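You operate a simulated robot arm through the tools that you are given. There is no shell and no other tool. Be economical: measure what you need, move in short steps, check, and stop when the job is done.

Carry out the task below with a simulated robot arm. There is one attempt and no reset: what you move stays moved.

TASK
Press the read key three times.
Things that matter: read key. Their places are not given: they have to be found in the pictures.

It is judged by the outcome, as a careful person would: the job done as asked, and still so three seconds after it is handed in. It fails if anything else is knocked over, pushed out of place, dropped, spilled or broken.

THE ROBOT
A 7-joint arm with a two-finger parallel gripper, fixed in place. Base frame: the origin is at the foot of the arm, x ahead of it, y to its left, z up. Lengths are in m, angles in rad, forces in N, time in s.
Its first joint turns from -1.152 to 1.152 rad. Payload 1.57 kg.
Tool frame: the origin (TCP) lies between the finger pads and is the grasp point; the fingertips stand 0.03 m ahead of it; z points along the fingers, y is the line along which they close. The gripper opens to 0.11 m. The fingers are 0.024 m wide and 0.012 m thick; the gripper's body (0.048 by 0.112 m) begins 0.078 m behind the TCP.
Orientation is that of the tool frame in the base frame, as a unit quaternion [x, y, z, w]. With the fingers straight down and closing along the base's y, the tool's x points along the base's -x, its y along +y and its z along -z.

THE INTERFACE
- The arm moves only by the tool arm_command. Its argument "moves" is a list of rows, each an object of numbers (a shift or turn left out is 0, a gripper value left out holds the last): "dx", "dy", "dz": the shift along the base's x, y, z in units of 25 mm (1.0 is 25 mm); "ax", "ay", "az": the turn, a rotation vector about the base's x, y, z in units of 4 degrees (1.0 is 4 degrees); "jaw": the gripper command, from -1 (fully open) to 1 (shut), values between in proportion. In form: [{"dx": .., "dy": .., "dz": .., "ax": .., "ay": .., "az": .., "jaw": ..}, ...]. A call has 1 to 10 rows; each row shifts and turns the commanded pose from where the row before left it. A call with a number of a shift or a turn outside -1 to 1 is refused whole. A row lasts 0.2 s, in which the tool goes at most 0.05 m and 0.15 rad; a call with a longer step from one row to the next is refused whole, and so is a gripper value outside its range. A pose out of reach is approached as far as the arm can. The call stops where the force on the tool passes 40 N (or 10 N more than at its start, if that is more) or the arm is blocked; 0.2 s more then pass. The fingers move at their own pace (about 0.108 m/s each) and stop on an object; they squeeze with about 36 N. The grip force told is the motor's: it shows also when the fingers shut on nothing. Time passes only in rows, and 0.2 s behind the last, so rows that do not move let the fingers close. It gives the time, the measured TCP pose, the force on the tool (base axes), the opening and the grip force at its end, in the units of the frame above (readings bear some noise), and new pictures: "show" is both (left out), scene, wrist or none.
- Cameras (640 x 400 px; columns grow to the right, rows downward): "scene" is fixed at [0.1764, -0.3937, 1.4251]; the picture's right is [0.70, -0.71, 0.00], its down [-0.26, -0.25, -0.93] and it looks along [0.66, 0.65, -0.36] (base axes); focal length 367 px, centre (320, 200). "wrist" rides on the gripper at [-0.036, 0, -0.08] in the tool frame; the picture's right is [0.00, -1.00, 0.00], its down [0.97, 0.00, -0.24] and it looks along [0.24, 0.00, 0.97] (tool axes); focal length 218 px, centre (320, 200).
- pixel_to_xyz(camera, pixels): for up to 12 pixels [column, row] of the newest picture of that camera ("zoom" is the newest enlarged one), the place [x, y, z] in the base frame of the surface seen there, good to about 0.003 m. No time passes.
- zoom(camera, box): a new picture of the part [left, top, right, bottom] of that camera's present view, enlarged. No time passes.
- job_done(): hands the job in; it is judged then, once.

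Work in short steps. Measure before you move; look again where a grasp or a placing could have gone wrong, and mend it. You have 60 turns and 120 pictures in all, the two below and enlarged ones among them. Open the gripper and draw the arm clear of the work before you hand the job in, unless the task says otherwise; then end with one line.

The tools are called after "Request:" as a command line: name --argument value ..., lists and objects as JSON in quotes. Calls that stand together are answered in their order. arm_command: Moves the arm, as the interface text tells. Its arguments: {"type":"object","properties":{"moves":{"type":"array"},"show":{"type":"string","enum":["both","scene","wrist","none"]}},"required":["moves"]} The other tools are called the same way: pixel_to_xyz (camera, pixels) gives the place of the surface under pixels of a picture; zoom (camera, box) takes an enlarged picture of a part of a camera's view; job_done () hands the job in.

At the start:

```text
t: 0.0
tcp_pos: [0.3971, -0.0274, 1.2173]
tcp_rot: [0.001, 1.0, -0.001, 0.0]
force: [0.3, -0.1, 1.2]
grip_width: 0.1099
finger_force: 0.0
```

scene: 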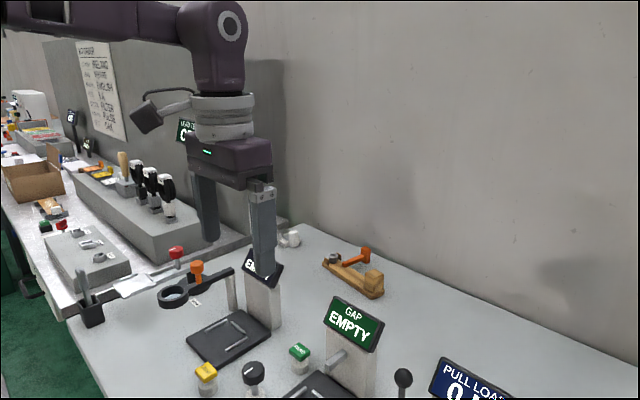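
wrist: 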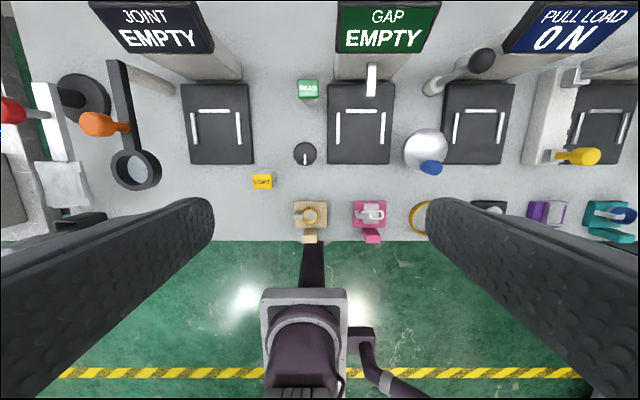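

The wrist picture shows a green key marked "READ" at about (308, 88), and a yellow one at (262, 181). I zoom in to confirm and measure.

Request:
zoom --camera "wrist" --box '[230, 60, 430, 200]'

Request:
zoom --camera "scene" --box '[180, 280, 420, 400]'

Request:
pixel_to_xyz --camera "wrist" --pixels '[[308, 84], [308, 90], [300, 84], [316, 84], [308, 96], [308, 110], [305, 152], [262, 181], [360, 110], [387, 40], [371, 80]]'

Request:
pixel_to_xyz --camera "scene" --pixels '[[300, 350], [300, 365], [254, 370], [335, 360], [355, 312]]'

```text
2.86 times, centred on (330, 130) of wrist
```

zoom: 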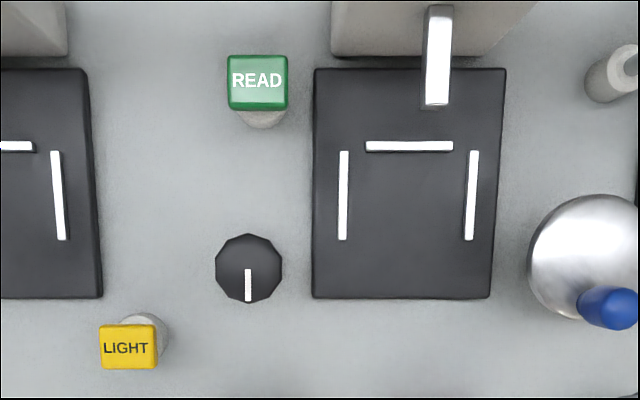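

```text
2.67 times, centred on (300, 340) of scene
```

zoom: 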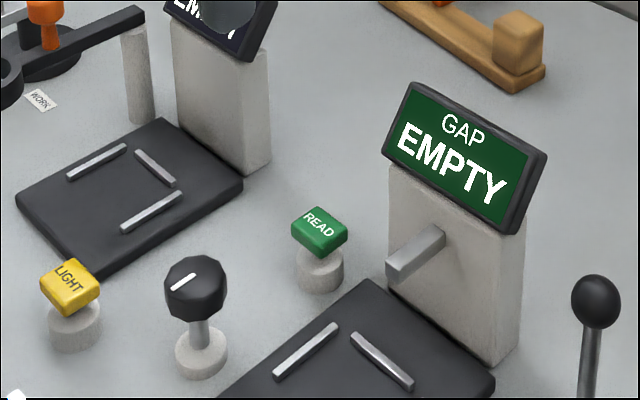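

```text
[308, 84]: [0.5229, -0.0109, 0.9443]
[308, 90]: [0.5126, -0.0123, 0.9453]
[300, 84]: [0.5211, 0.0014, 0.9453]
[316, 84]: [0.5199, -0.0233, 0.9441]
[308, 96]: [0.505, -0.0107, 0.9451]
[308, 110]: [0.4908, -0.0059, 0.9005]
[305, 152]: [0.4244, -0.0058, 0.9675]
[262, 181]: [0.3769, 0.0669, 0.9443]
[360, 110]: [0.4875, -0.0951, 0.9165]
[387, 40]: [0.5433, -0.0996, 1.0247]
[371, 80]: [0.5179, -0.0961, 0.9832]
```

```text
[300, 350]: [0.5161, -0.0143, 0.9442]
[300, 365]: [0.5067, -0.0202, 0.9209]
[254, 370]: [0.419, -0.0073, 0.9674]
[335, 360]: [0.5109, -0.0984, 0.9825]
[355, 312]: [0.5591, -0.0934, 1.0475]
```

The READ key's top is near (0.514, -0.012, 0.945), about 25 mm across. Next I check the clearance to the neighbouring displays for the gripper body.

Request:
pixel_to_xyz --camera "wrist" --pixels '[[340, 46], [343, 10], [434, 46], [207, 48], [200, 15], [338, 75], [236, 72], [290, 40]]'

Request:
pixel_to_xyz --camera "scene" --pixels '[[328, 320], [338, 299], [381, 324], [276, 285]]'

Request:
arm_command --moves '[{"jaw": 1}, {"dx": 1}, {"dx": 1}, {"dx": 1}, {"dx": 1}, {"dx": 0.7, "dy": 0.6}]'

```text
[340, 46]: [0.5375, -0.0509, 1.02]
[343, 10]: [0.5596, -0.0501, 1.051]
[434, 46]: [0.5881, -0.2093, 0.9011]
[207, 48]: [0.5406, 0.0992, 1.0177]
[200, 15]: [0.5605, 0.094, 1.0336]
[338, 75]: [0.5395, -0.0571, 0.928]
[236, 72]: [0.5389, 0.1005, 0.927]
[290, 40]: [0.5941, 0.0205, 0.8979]
```

```text
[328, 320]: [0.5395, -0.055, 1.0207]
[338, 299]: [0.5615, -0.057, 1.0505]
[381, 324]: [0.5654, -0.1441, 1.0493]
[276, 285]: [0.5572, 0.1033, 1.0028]
```

```text
t: 1.4
tcp_pos: [0.5141, -0.012, 1.2194]
tcp_rot: [0.0, 1.0, 0.0, 0.0]
force: [-0.5, -0.6, 0.9]
grip_width: 0.0
finger_force: 21.2
```

scene: 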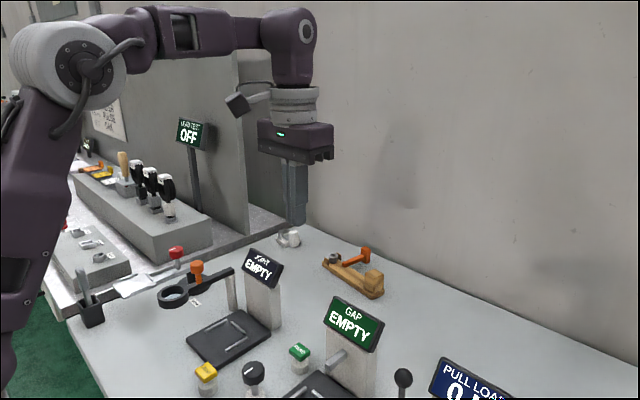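
wrist: 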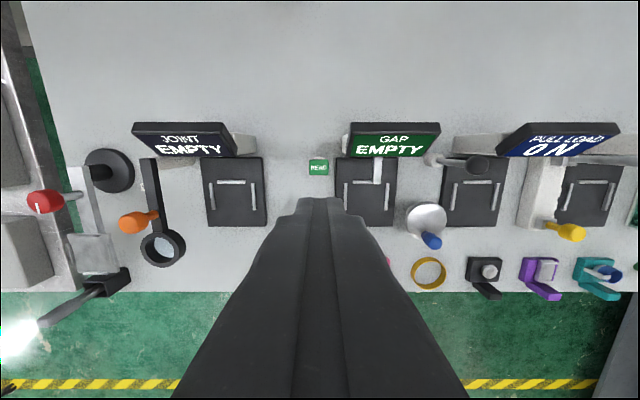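

The gripper body (long in y) would pass close to the GAP display (edge y ≈ -0.05, top z ≈ 1.05). I turn the wrist 90° so the body runs along x and the camera goes to the free +y side.

Request:
arm_command --moves '[{"az": 1}, {"az": 1}, {"az": 1}, {"az": 1}, {"az": 1}, {"az": 1}, {"az": 1}, {"az": 1}, {"az": 1}, {"az": 1}]' --show "none"

Request:
arm_command --moves '[{"az": 1}, {"az": 1}, {"az": 1}, {"az": 1}, {"az": 1}, {"az": 1}, {"az": 1}, {"az": 1}, {"az": 1}, {"az": 1}]' --show "none"

Request:
arm_command --moves '[{"az": 1}, {"az": 1}, {"az": 0.5}, {"dz": -1}, {"dz": -1}, {"dz": -1}, {"dz": -1}, {"dz": -1}, {"dz": -1}]'

```text
t: 3.6
tcp_pos: [0.5133, -0.0132, 1.2179]
tcp_rot: [-0.343, 0.939, 0.0, 0.0]
force: [0.3, 0.6, 1.2]
grip_width: 0.0
finger_force: 21.0
```

```text
t: 5.8
tcp_pos: [0.514, -0.0117, 1.2165]
tcp_rot: [-0.644, 0.765, 0.001, 0.0]
force: [-0.5, 0.5, 0.1]
grip_width: 0.0001
finger_force: 21.2
```

```text
t: 7.8
tcp_pos: [0.514, -0.0138, 1.0676]
tcp_rot: [0.707, -0.707, 0.0, 0.001]
force: [0.4, -0.3, 0.4]
grip_width: 0.0003
finger_force: 21.0
```

scene: 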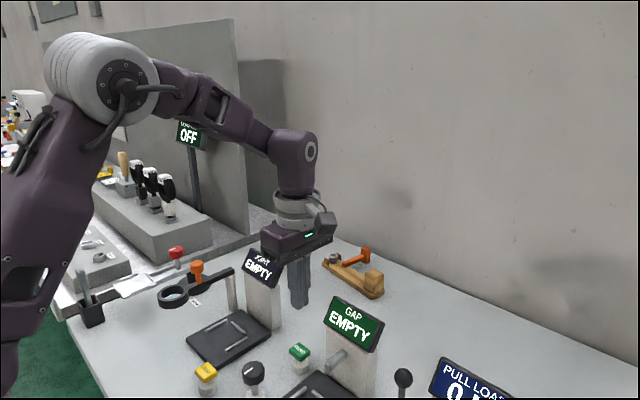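
wrist: 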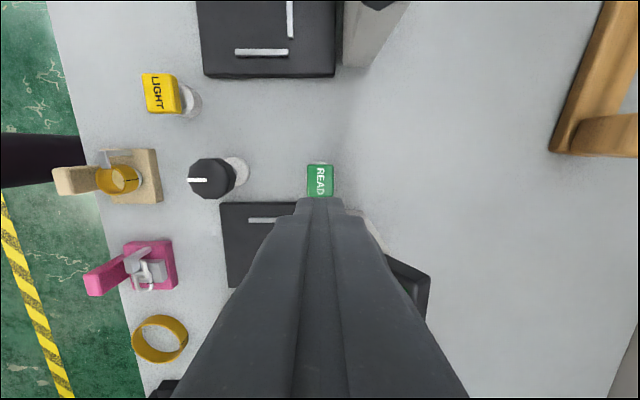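

The dark box on the wrist now sticks out towards -y, towards the GAP display side. I measure its underside before going lower.

Request:
pixel_to_xyz --camera "scene" --pixels '[[326, 222], [320, 230], [333, 232], [325, 236], [328, 240], [300, 300], [300, 351], [355, 312]]'

Request:
zoom --camera "scene" --box '[240, 180, 400, 400]'

Request:
pixel_to_xyz --camera "wrist" --pixels '[[320, 170], [309, 180], [331, 180], [320, 190]]'

```text
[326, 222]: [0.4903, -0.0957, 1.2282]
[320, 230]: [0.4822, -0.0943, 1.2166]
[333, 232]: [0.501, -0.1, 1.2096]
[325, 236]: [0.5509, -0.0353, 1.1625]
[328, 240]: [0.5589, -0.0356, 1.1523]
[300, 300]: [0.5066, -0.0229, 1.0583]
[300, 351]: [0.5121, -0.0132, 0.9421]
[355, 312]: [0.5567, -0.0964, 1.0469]
```

```text
1.82 times, centred on (320, 290) of scene
```

zoom: 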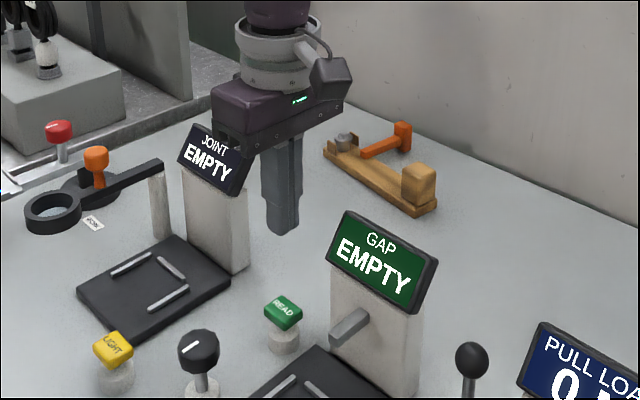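

```text
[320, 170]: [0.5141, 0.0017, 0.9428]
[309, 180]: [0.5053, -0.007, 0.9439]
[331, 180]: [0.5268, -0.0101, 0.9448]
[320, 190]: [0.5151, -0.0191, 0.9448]
```

The box underside sits at about z=1.205, so at the pressing height it stays about 5 cm above the display. I descend to about 1 cm above the key (tip at 0.955).

Request:
arm_command --moves '[{"dz": -1, "dx": 0.03, "dy": 0.04}, {"dz": -1}, {"dz": -0.8}, {"dz": -0.5}]'

Request:
zoom --camera "scene" --box '[240, 240, 400, 400]'

```text
t: 8.8
tcp_pos: [0.5152, -0.0119, 0.9868]
tcp_rot: [-0.707, 0.708, 0.001, -0.001]
force: [0.3, 0.5, 0.1]
grip_width: 0.0002
finger_force: 21.9
```

scene: 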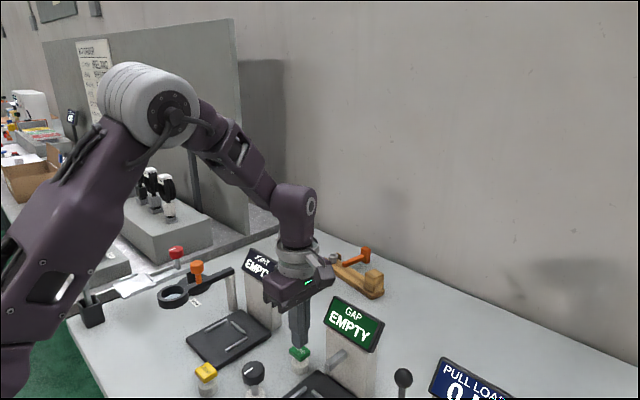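
wrist: 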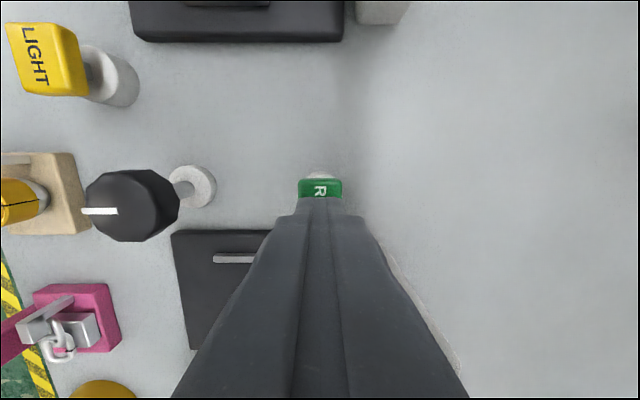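

```text
2.50 times, centred on (320, 320) of scene
```

zoom: 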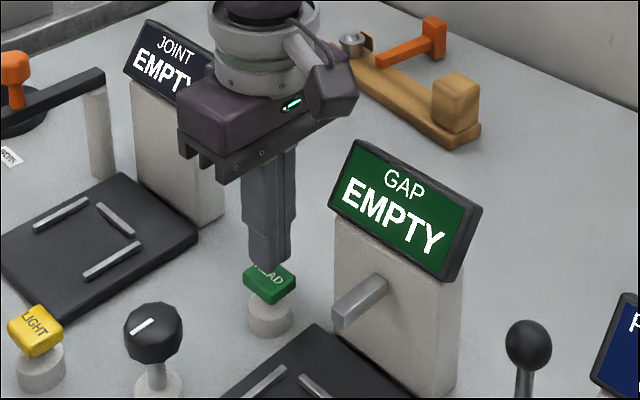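

The fingertips are centred above the key, about 12 mm up. I press slowly in small steps and watch the force.

Request:
arm_command --moves '[{"dz": -0.2}, {"dz": -0.12}, {"dz": -0.08}, {"dz": -0.08}, {"dz": -0.08}]'

Request:
zoom --camera "scene" --box '[240, 240, 400, 400]'

```text
t: 10.0
tcp_pos: [0.515, -0.0109, 0.9713]
tcp_rot: [-0.707, 0.707, 0.0, -0.002]
force: [0.2, 0.3, 2.0]
grip_width: 0.0002
finger_force: 21.3
```

scene: 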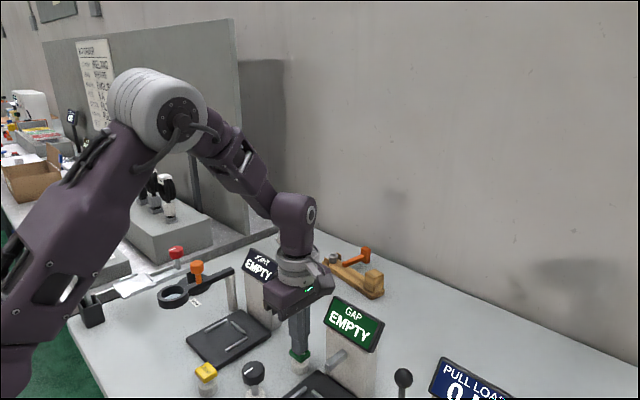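
wrist: 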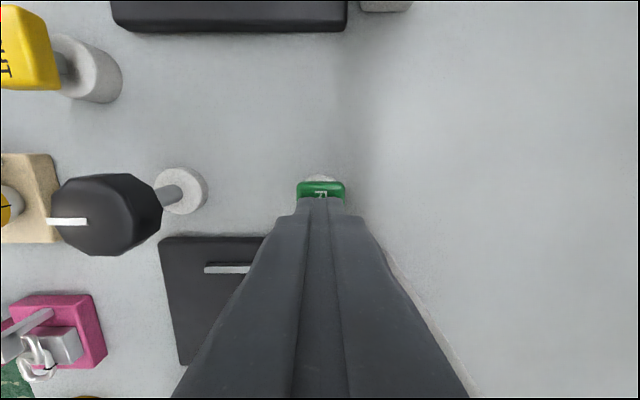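

```text
2.50 times, centred on (320, 320) of scene
```

zoom: 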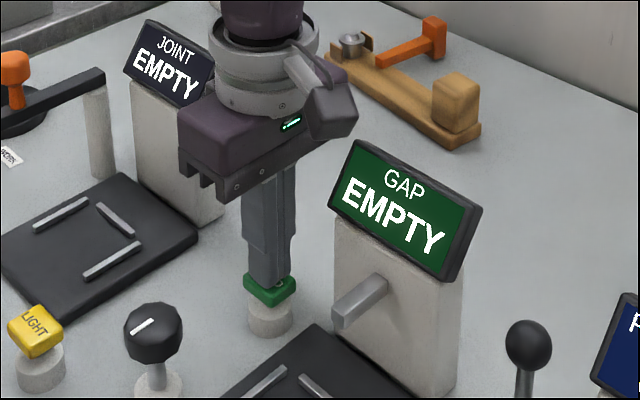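

The tips touch the key (tip ≈ 0.941, force about 2 N), so it's starting to go down. I press on.

Request:
arm_command --moves '[{"dz": -0.06}, {"dz": -0.06}]' --show "scene"

Request:
zoom --camera "scene" --box '[240, 240, 400, 400]'

```text
t: 10.6
tcp_pos: [0.5154, -0.0112, 0.9681]
tcp_rot: [-0.707, 0.707, 0.0, 0.0]
force: [-1.4, -1.6, 2.2]
grip_width: 0.0
finger_force: 21.2
```

scene: 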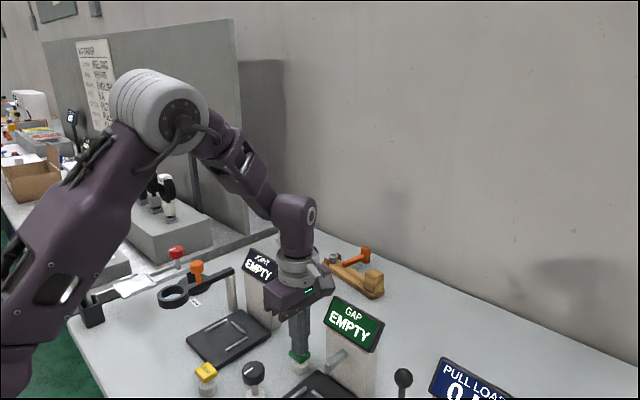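

```text
2.50 times, centred on (320, 320) of scene
```

zoom: 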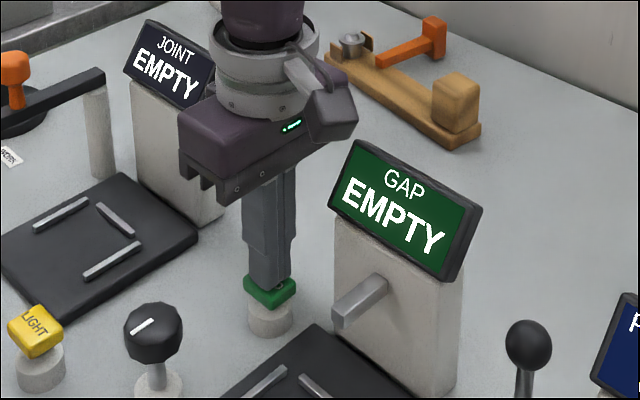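

The key is sinking with little force and isn't at its stop yet. I keep going.

Request:
arm_command --moves '[{"dz": -0.05}, {"dz": -0.05}]' --show "scene"

Request:
zoom --camera "scene" --box '[260, 280, 380, 400]'

```text
t: 11.2
tcp_pos: [0.5156, -0.011, 0.9654]
tcp_rot: [-0.707, 0.708, 0.0, 0.001]
force: [-1.0, -0.4, 5.0]
grip_width: 0.0
finger_force: 20.9
```

scene: 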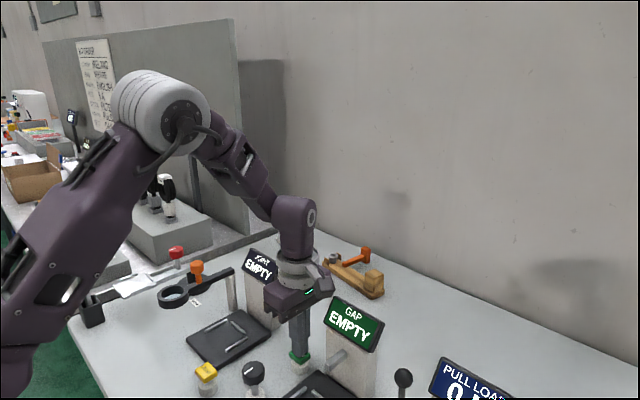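

```text
3.33 times, centred on (320, 340) of scene
```

zoom: 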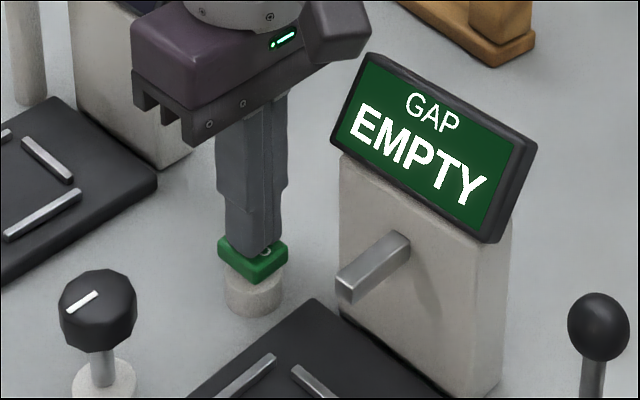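

Request:
arm_command --moves '[{"dz": -0.04}, {"dz": -0.04}]' --show "scene"

Request:
zoom --camera "scene" --box '[260, 280, 380, 400]'

```text
t: 11.8
tcp_pos: [0.5157, -0.0111, 0.9656]
tcp_rot: [-0.707, 0.707, -0.001, 0.001]
force: [-3.9, 0.7, 17.2]
grip_width: 0.0001
finger_force: 21.1
```

scene: 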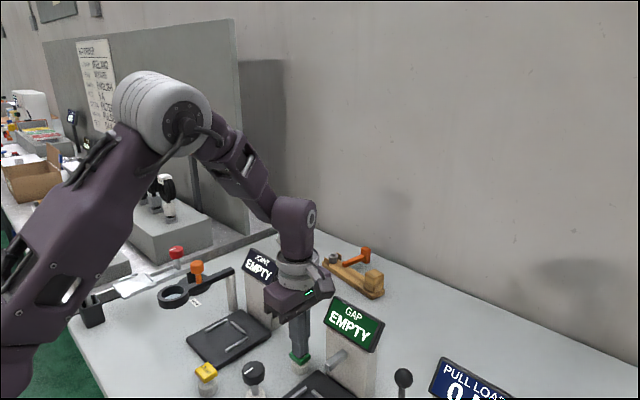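

```text
3.33 times, centred on (320, 340) of scene
```

zoom: 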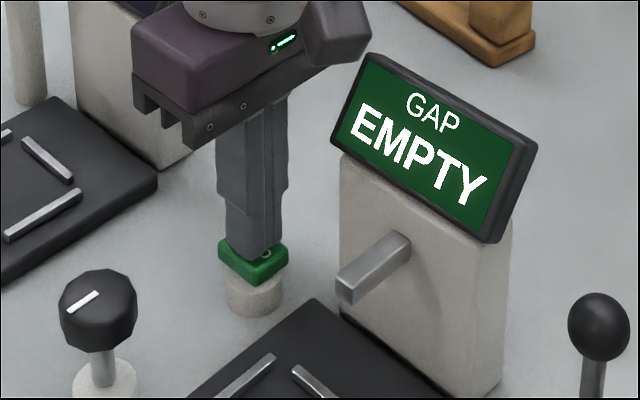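

The force jumped to 17 N and the height stayed at 0.9656: the key is on its stop, so that is press one. I lift clear and check that it springs back.

Request:
arm_command --moves '[{"dz": 0.4}, {"dz": 0.6}, {}]'

Request:
zoom --camera "scene" --box '[240, 240, 400, 400]'

Request:
pixel_to_xyz --camera "wrist" --pixels '[[320, 186], [308, 186], [332, 186]]'

```text
t: 12.6
tcp_pos: [0.5147, -0.0128, 0.9887]
tcp_rot: [0.707, -0.707, 0.0, 0.0]
force: [-0.8, -0.1, -0.4]
grip_width: 0.0
finger_force: 21.5
```

scene: 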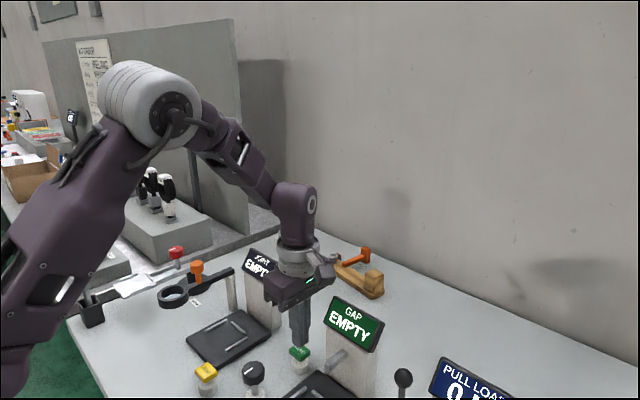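
wrist: 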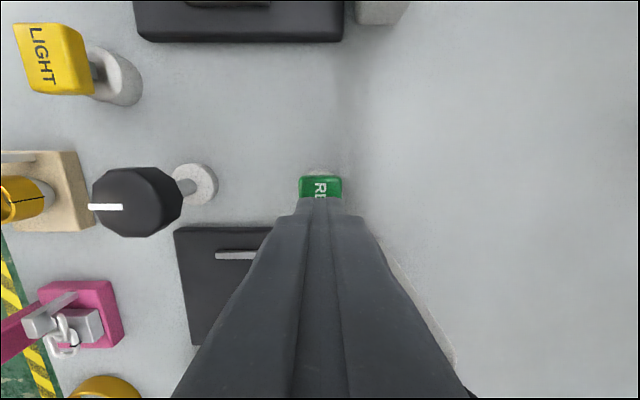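

```text
2.50 times, centred on (320, 320) of scene
```

zoom: 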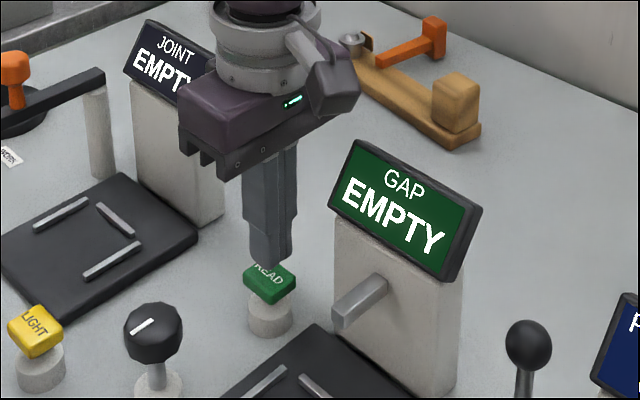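

```text
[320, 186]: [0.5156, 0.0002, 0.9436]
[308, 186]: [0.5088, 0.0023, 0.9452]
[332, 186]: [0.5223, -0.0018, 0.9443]
```

The key has sprung back to 0.945. I make the second press with the same stroke: 25 mm down, as gently as before.

Request:
arm_command --moves '[{"dz": -0.4}, {"dz": -0.2}, {"dz": -0.1}, {"dz": -0.1}, {"dz": -0.1}, {"dz": -0.06}, {"dz": -0.04}]' --show "none"

```text
t: 14.2
tcp_pos: [0.5138, -0.0122, 0.9639]
tcp_rot: [0.707, -0.707, 0.002, -0.001]
force: [0.4, -5.8, 22.2]
grip_width: 0.0
finger_force: 21.6
```

Press two reached the stop, at z=0.964 and 22 N. I release it fully and check.

Request:
arm_command --moves '[{"dz": 0.4}, {"dz": 0.6}, {}]'

Request:
pixel_to_xyz --camera "wrist" --pixels '[[320, 186], [308, 186], [332, 186]]'

```text
t: 15.0
tcp_pos: [0.5145, -0.0135, 0.9894]
tcp_rot: [-0.707, 0.707, 0.0, 0.0]
force: [-0.2, -0.1, -0.2]
grip_width: 0.0
finger_force: 21.5
```

scene: 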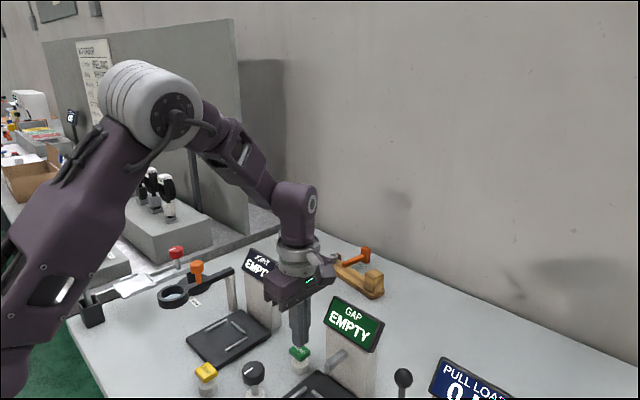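
wrist: 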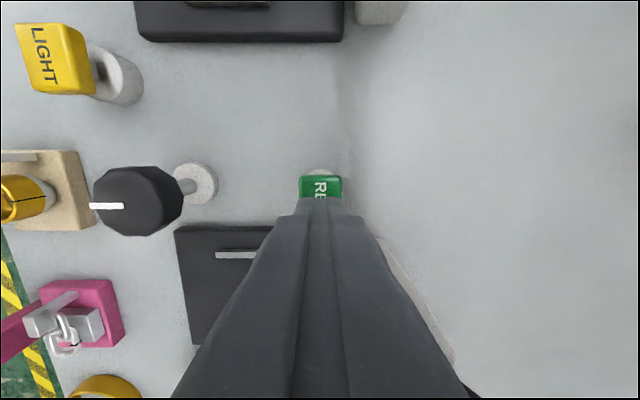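

```text
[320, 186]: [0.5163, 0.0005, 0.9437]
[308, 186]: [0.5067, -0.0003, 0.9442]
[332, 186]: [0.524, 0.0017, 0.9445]
```

The key is back up. Now the third press, with the same stroke.

Request:
arm_command --moves '[{"dz": -0.4}, {"dz": -0.2}, {"dz": -0.1}, {"dz": -0.1}, {"dz": -0.1}, {"dz": -0.06}, {"dz": -0.04}]' --show "none"

```text
t: 16.6
tcp_pos: [0.5143, -0.011, 0.9647]
tcp_rot: [0.707, -0.707, 0.001, -0.001]
force: [-3.8, 0.1, 19.8]
grip_width: 0.0
finger_force: 21.2
```

Press three reached the stop at 19.8 N. I release it and draw the arm straight up, opening the gripper once it is high above the displays.

Request:
arm_command --moves '[{"dz": 0.5}, {"dz": 1}, {"dz": 1}, {"dz": 1}, {"dz": 1}, {"dz": 1}, {"dz": 1}, {"dz": 1}, {"dz": 1}, {"dz": 1}]' --show "none"

Request:
arm_command --moves '[{"jaw": -1}, {}, {}]'

```text
t: 18.8
tcp_pos: [0.5132, -0.0118, 1.2018]
tcp_rot: [-0.706, 0.708, 0.0, 0.0]
force: [0.1, -0.2, 0.4]
grip_width: 0.0001
finger_force: 21.4
```

```text
t: 19.6
tcp_pos: [0.5138, -0.0122, 1.2028]
tcp_rot: [0.707, -0.707, 0.0, 0.0]
force: [0.2, 0.0, -0.4]
grip_width: 0.1099
finger_force: 0.0
```

scene: 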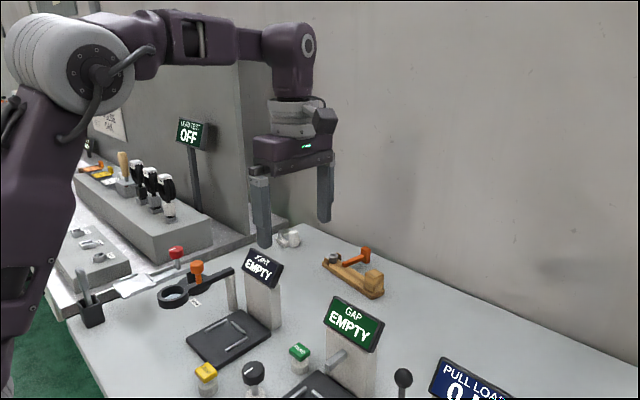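
wrist: 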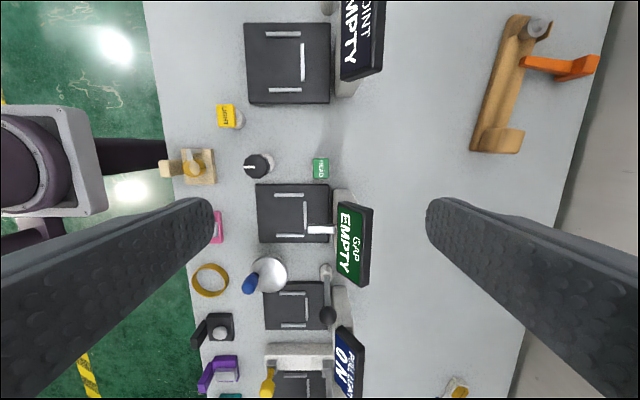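

The key is up, nothing else has moved, and the arm is clear with the gripper open, so I hand in.

Request:
job_done

```text
The job is handed in.
```

I pressed the READ key three times, each time down to its stop (17–22 N) and then fully released. No display changed to confirm the count, and nothing else was moved.
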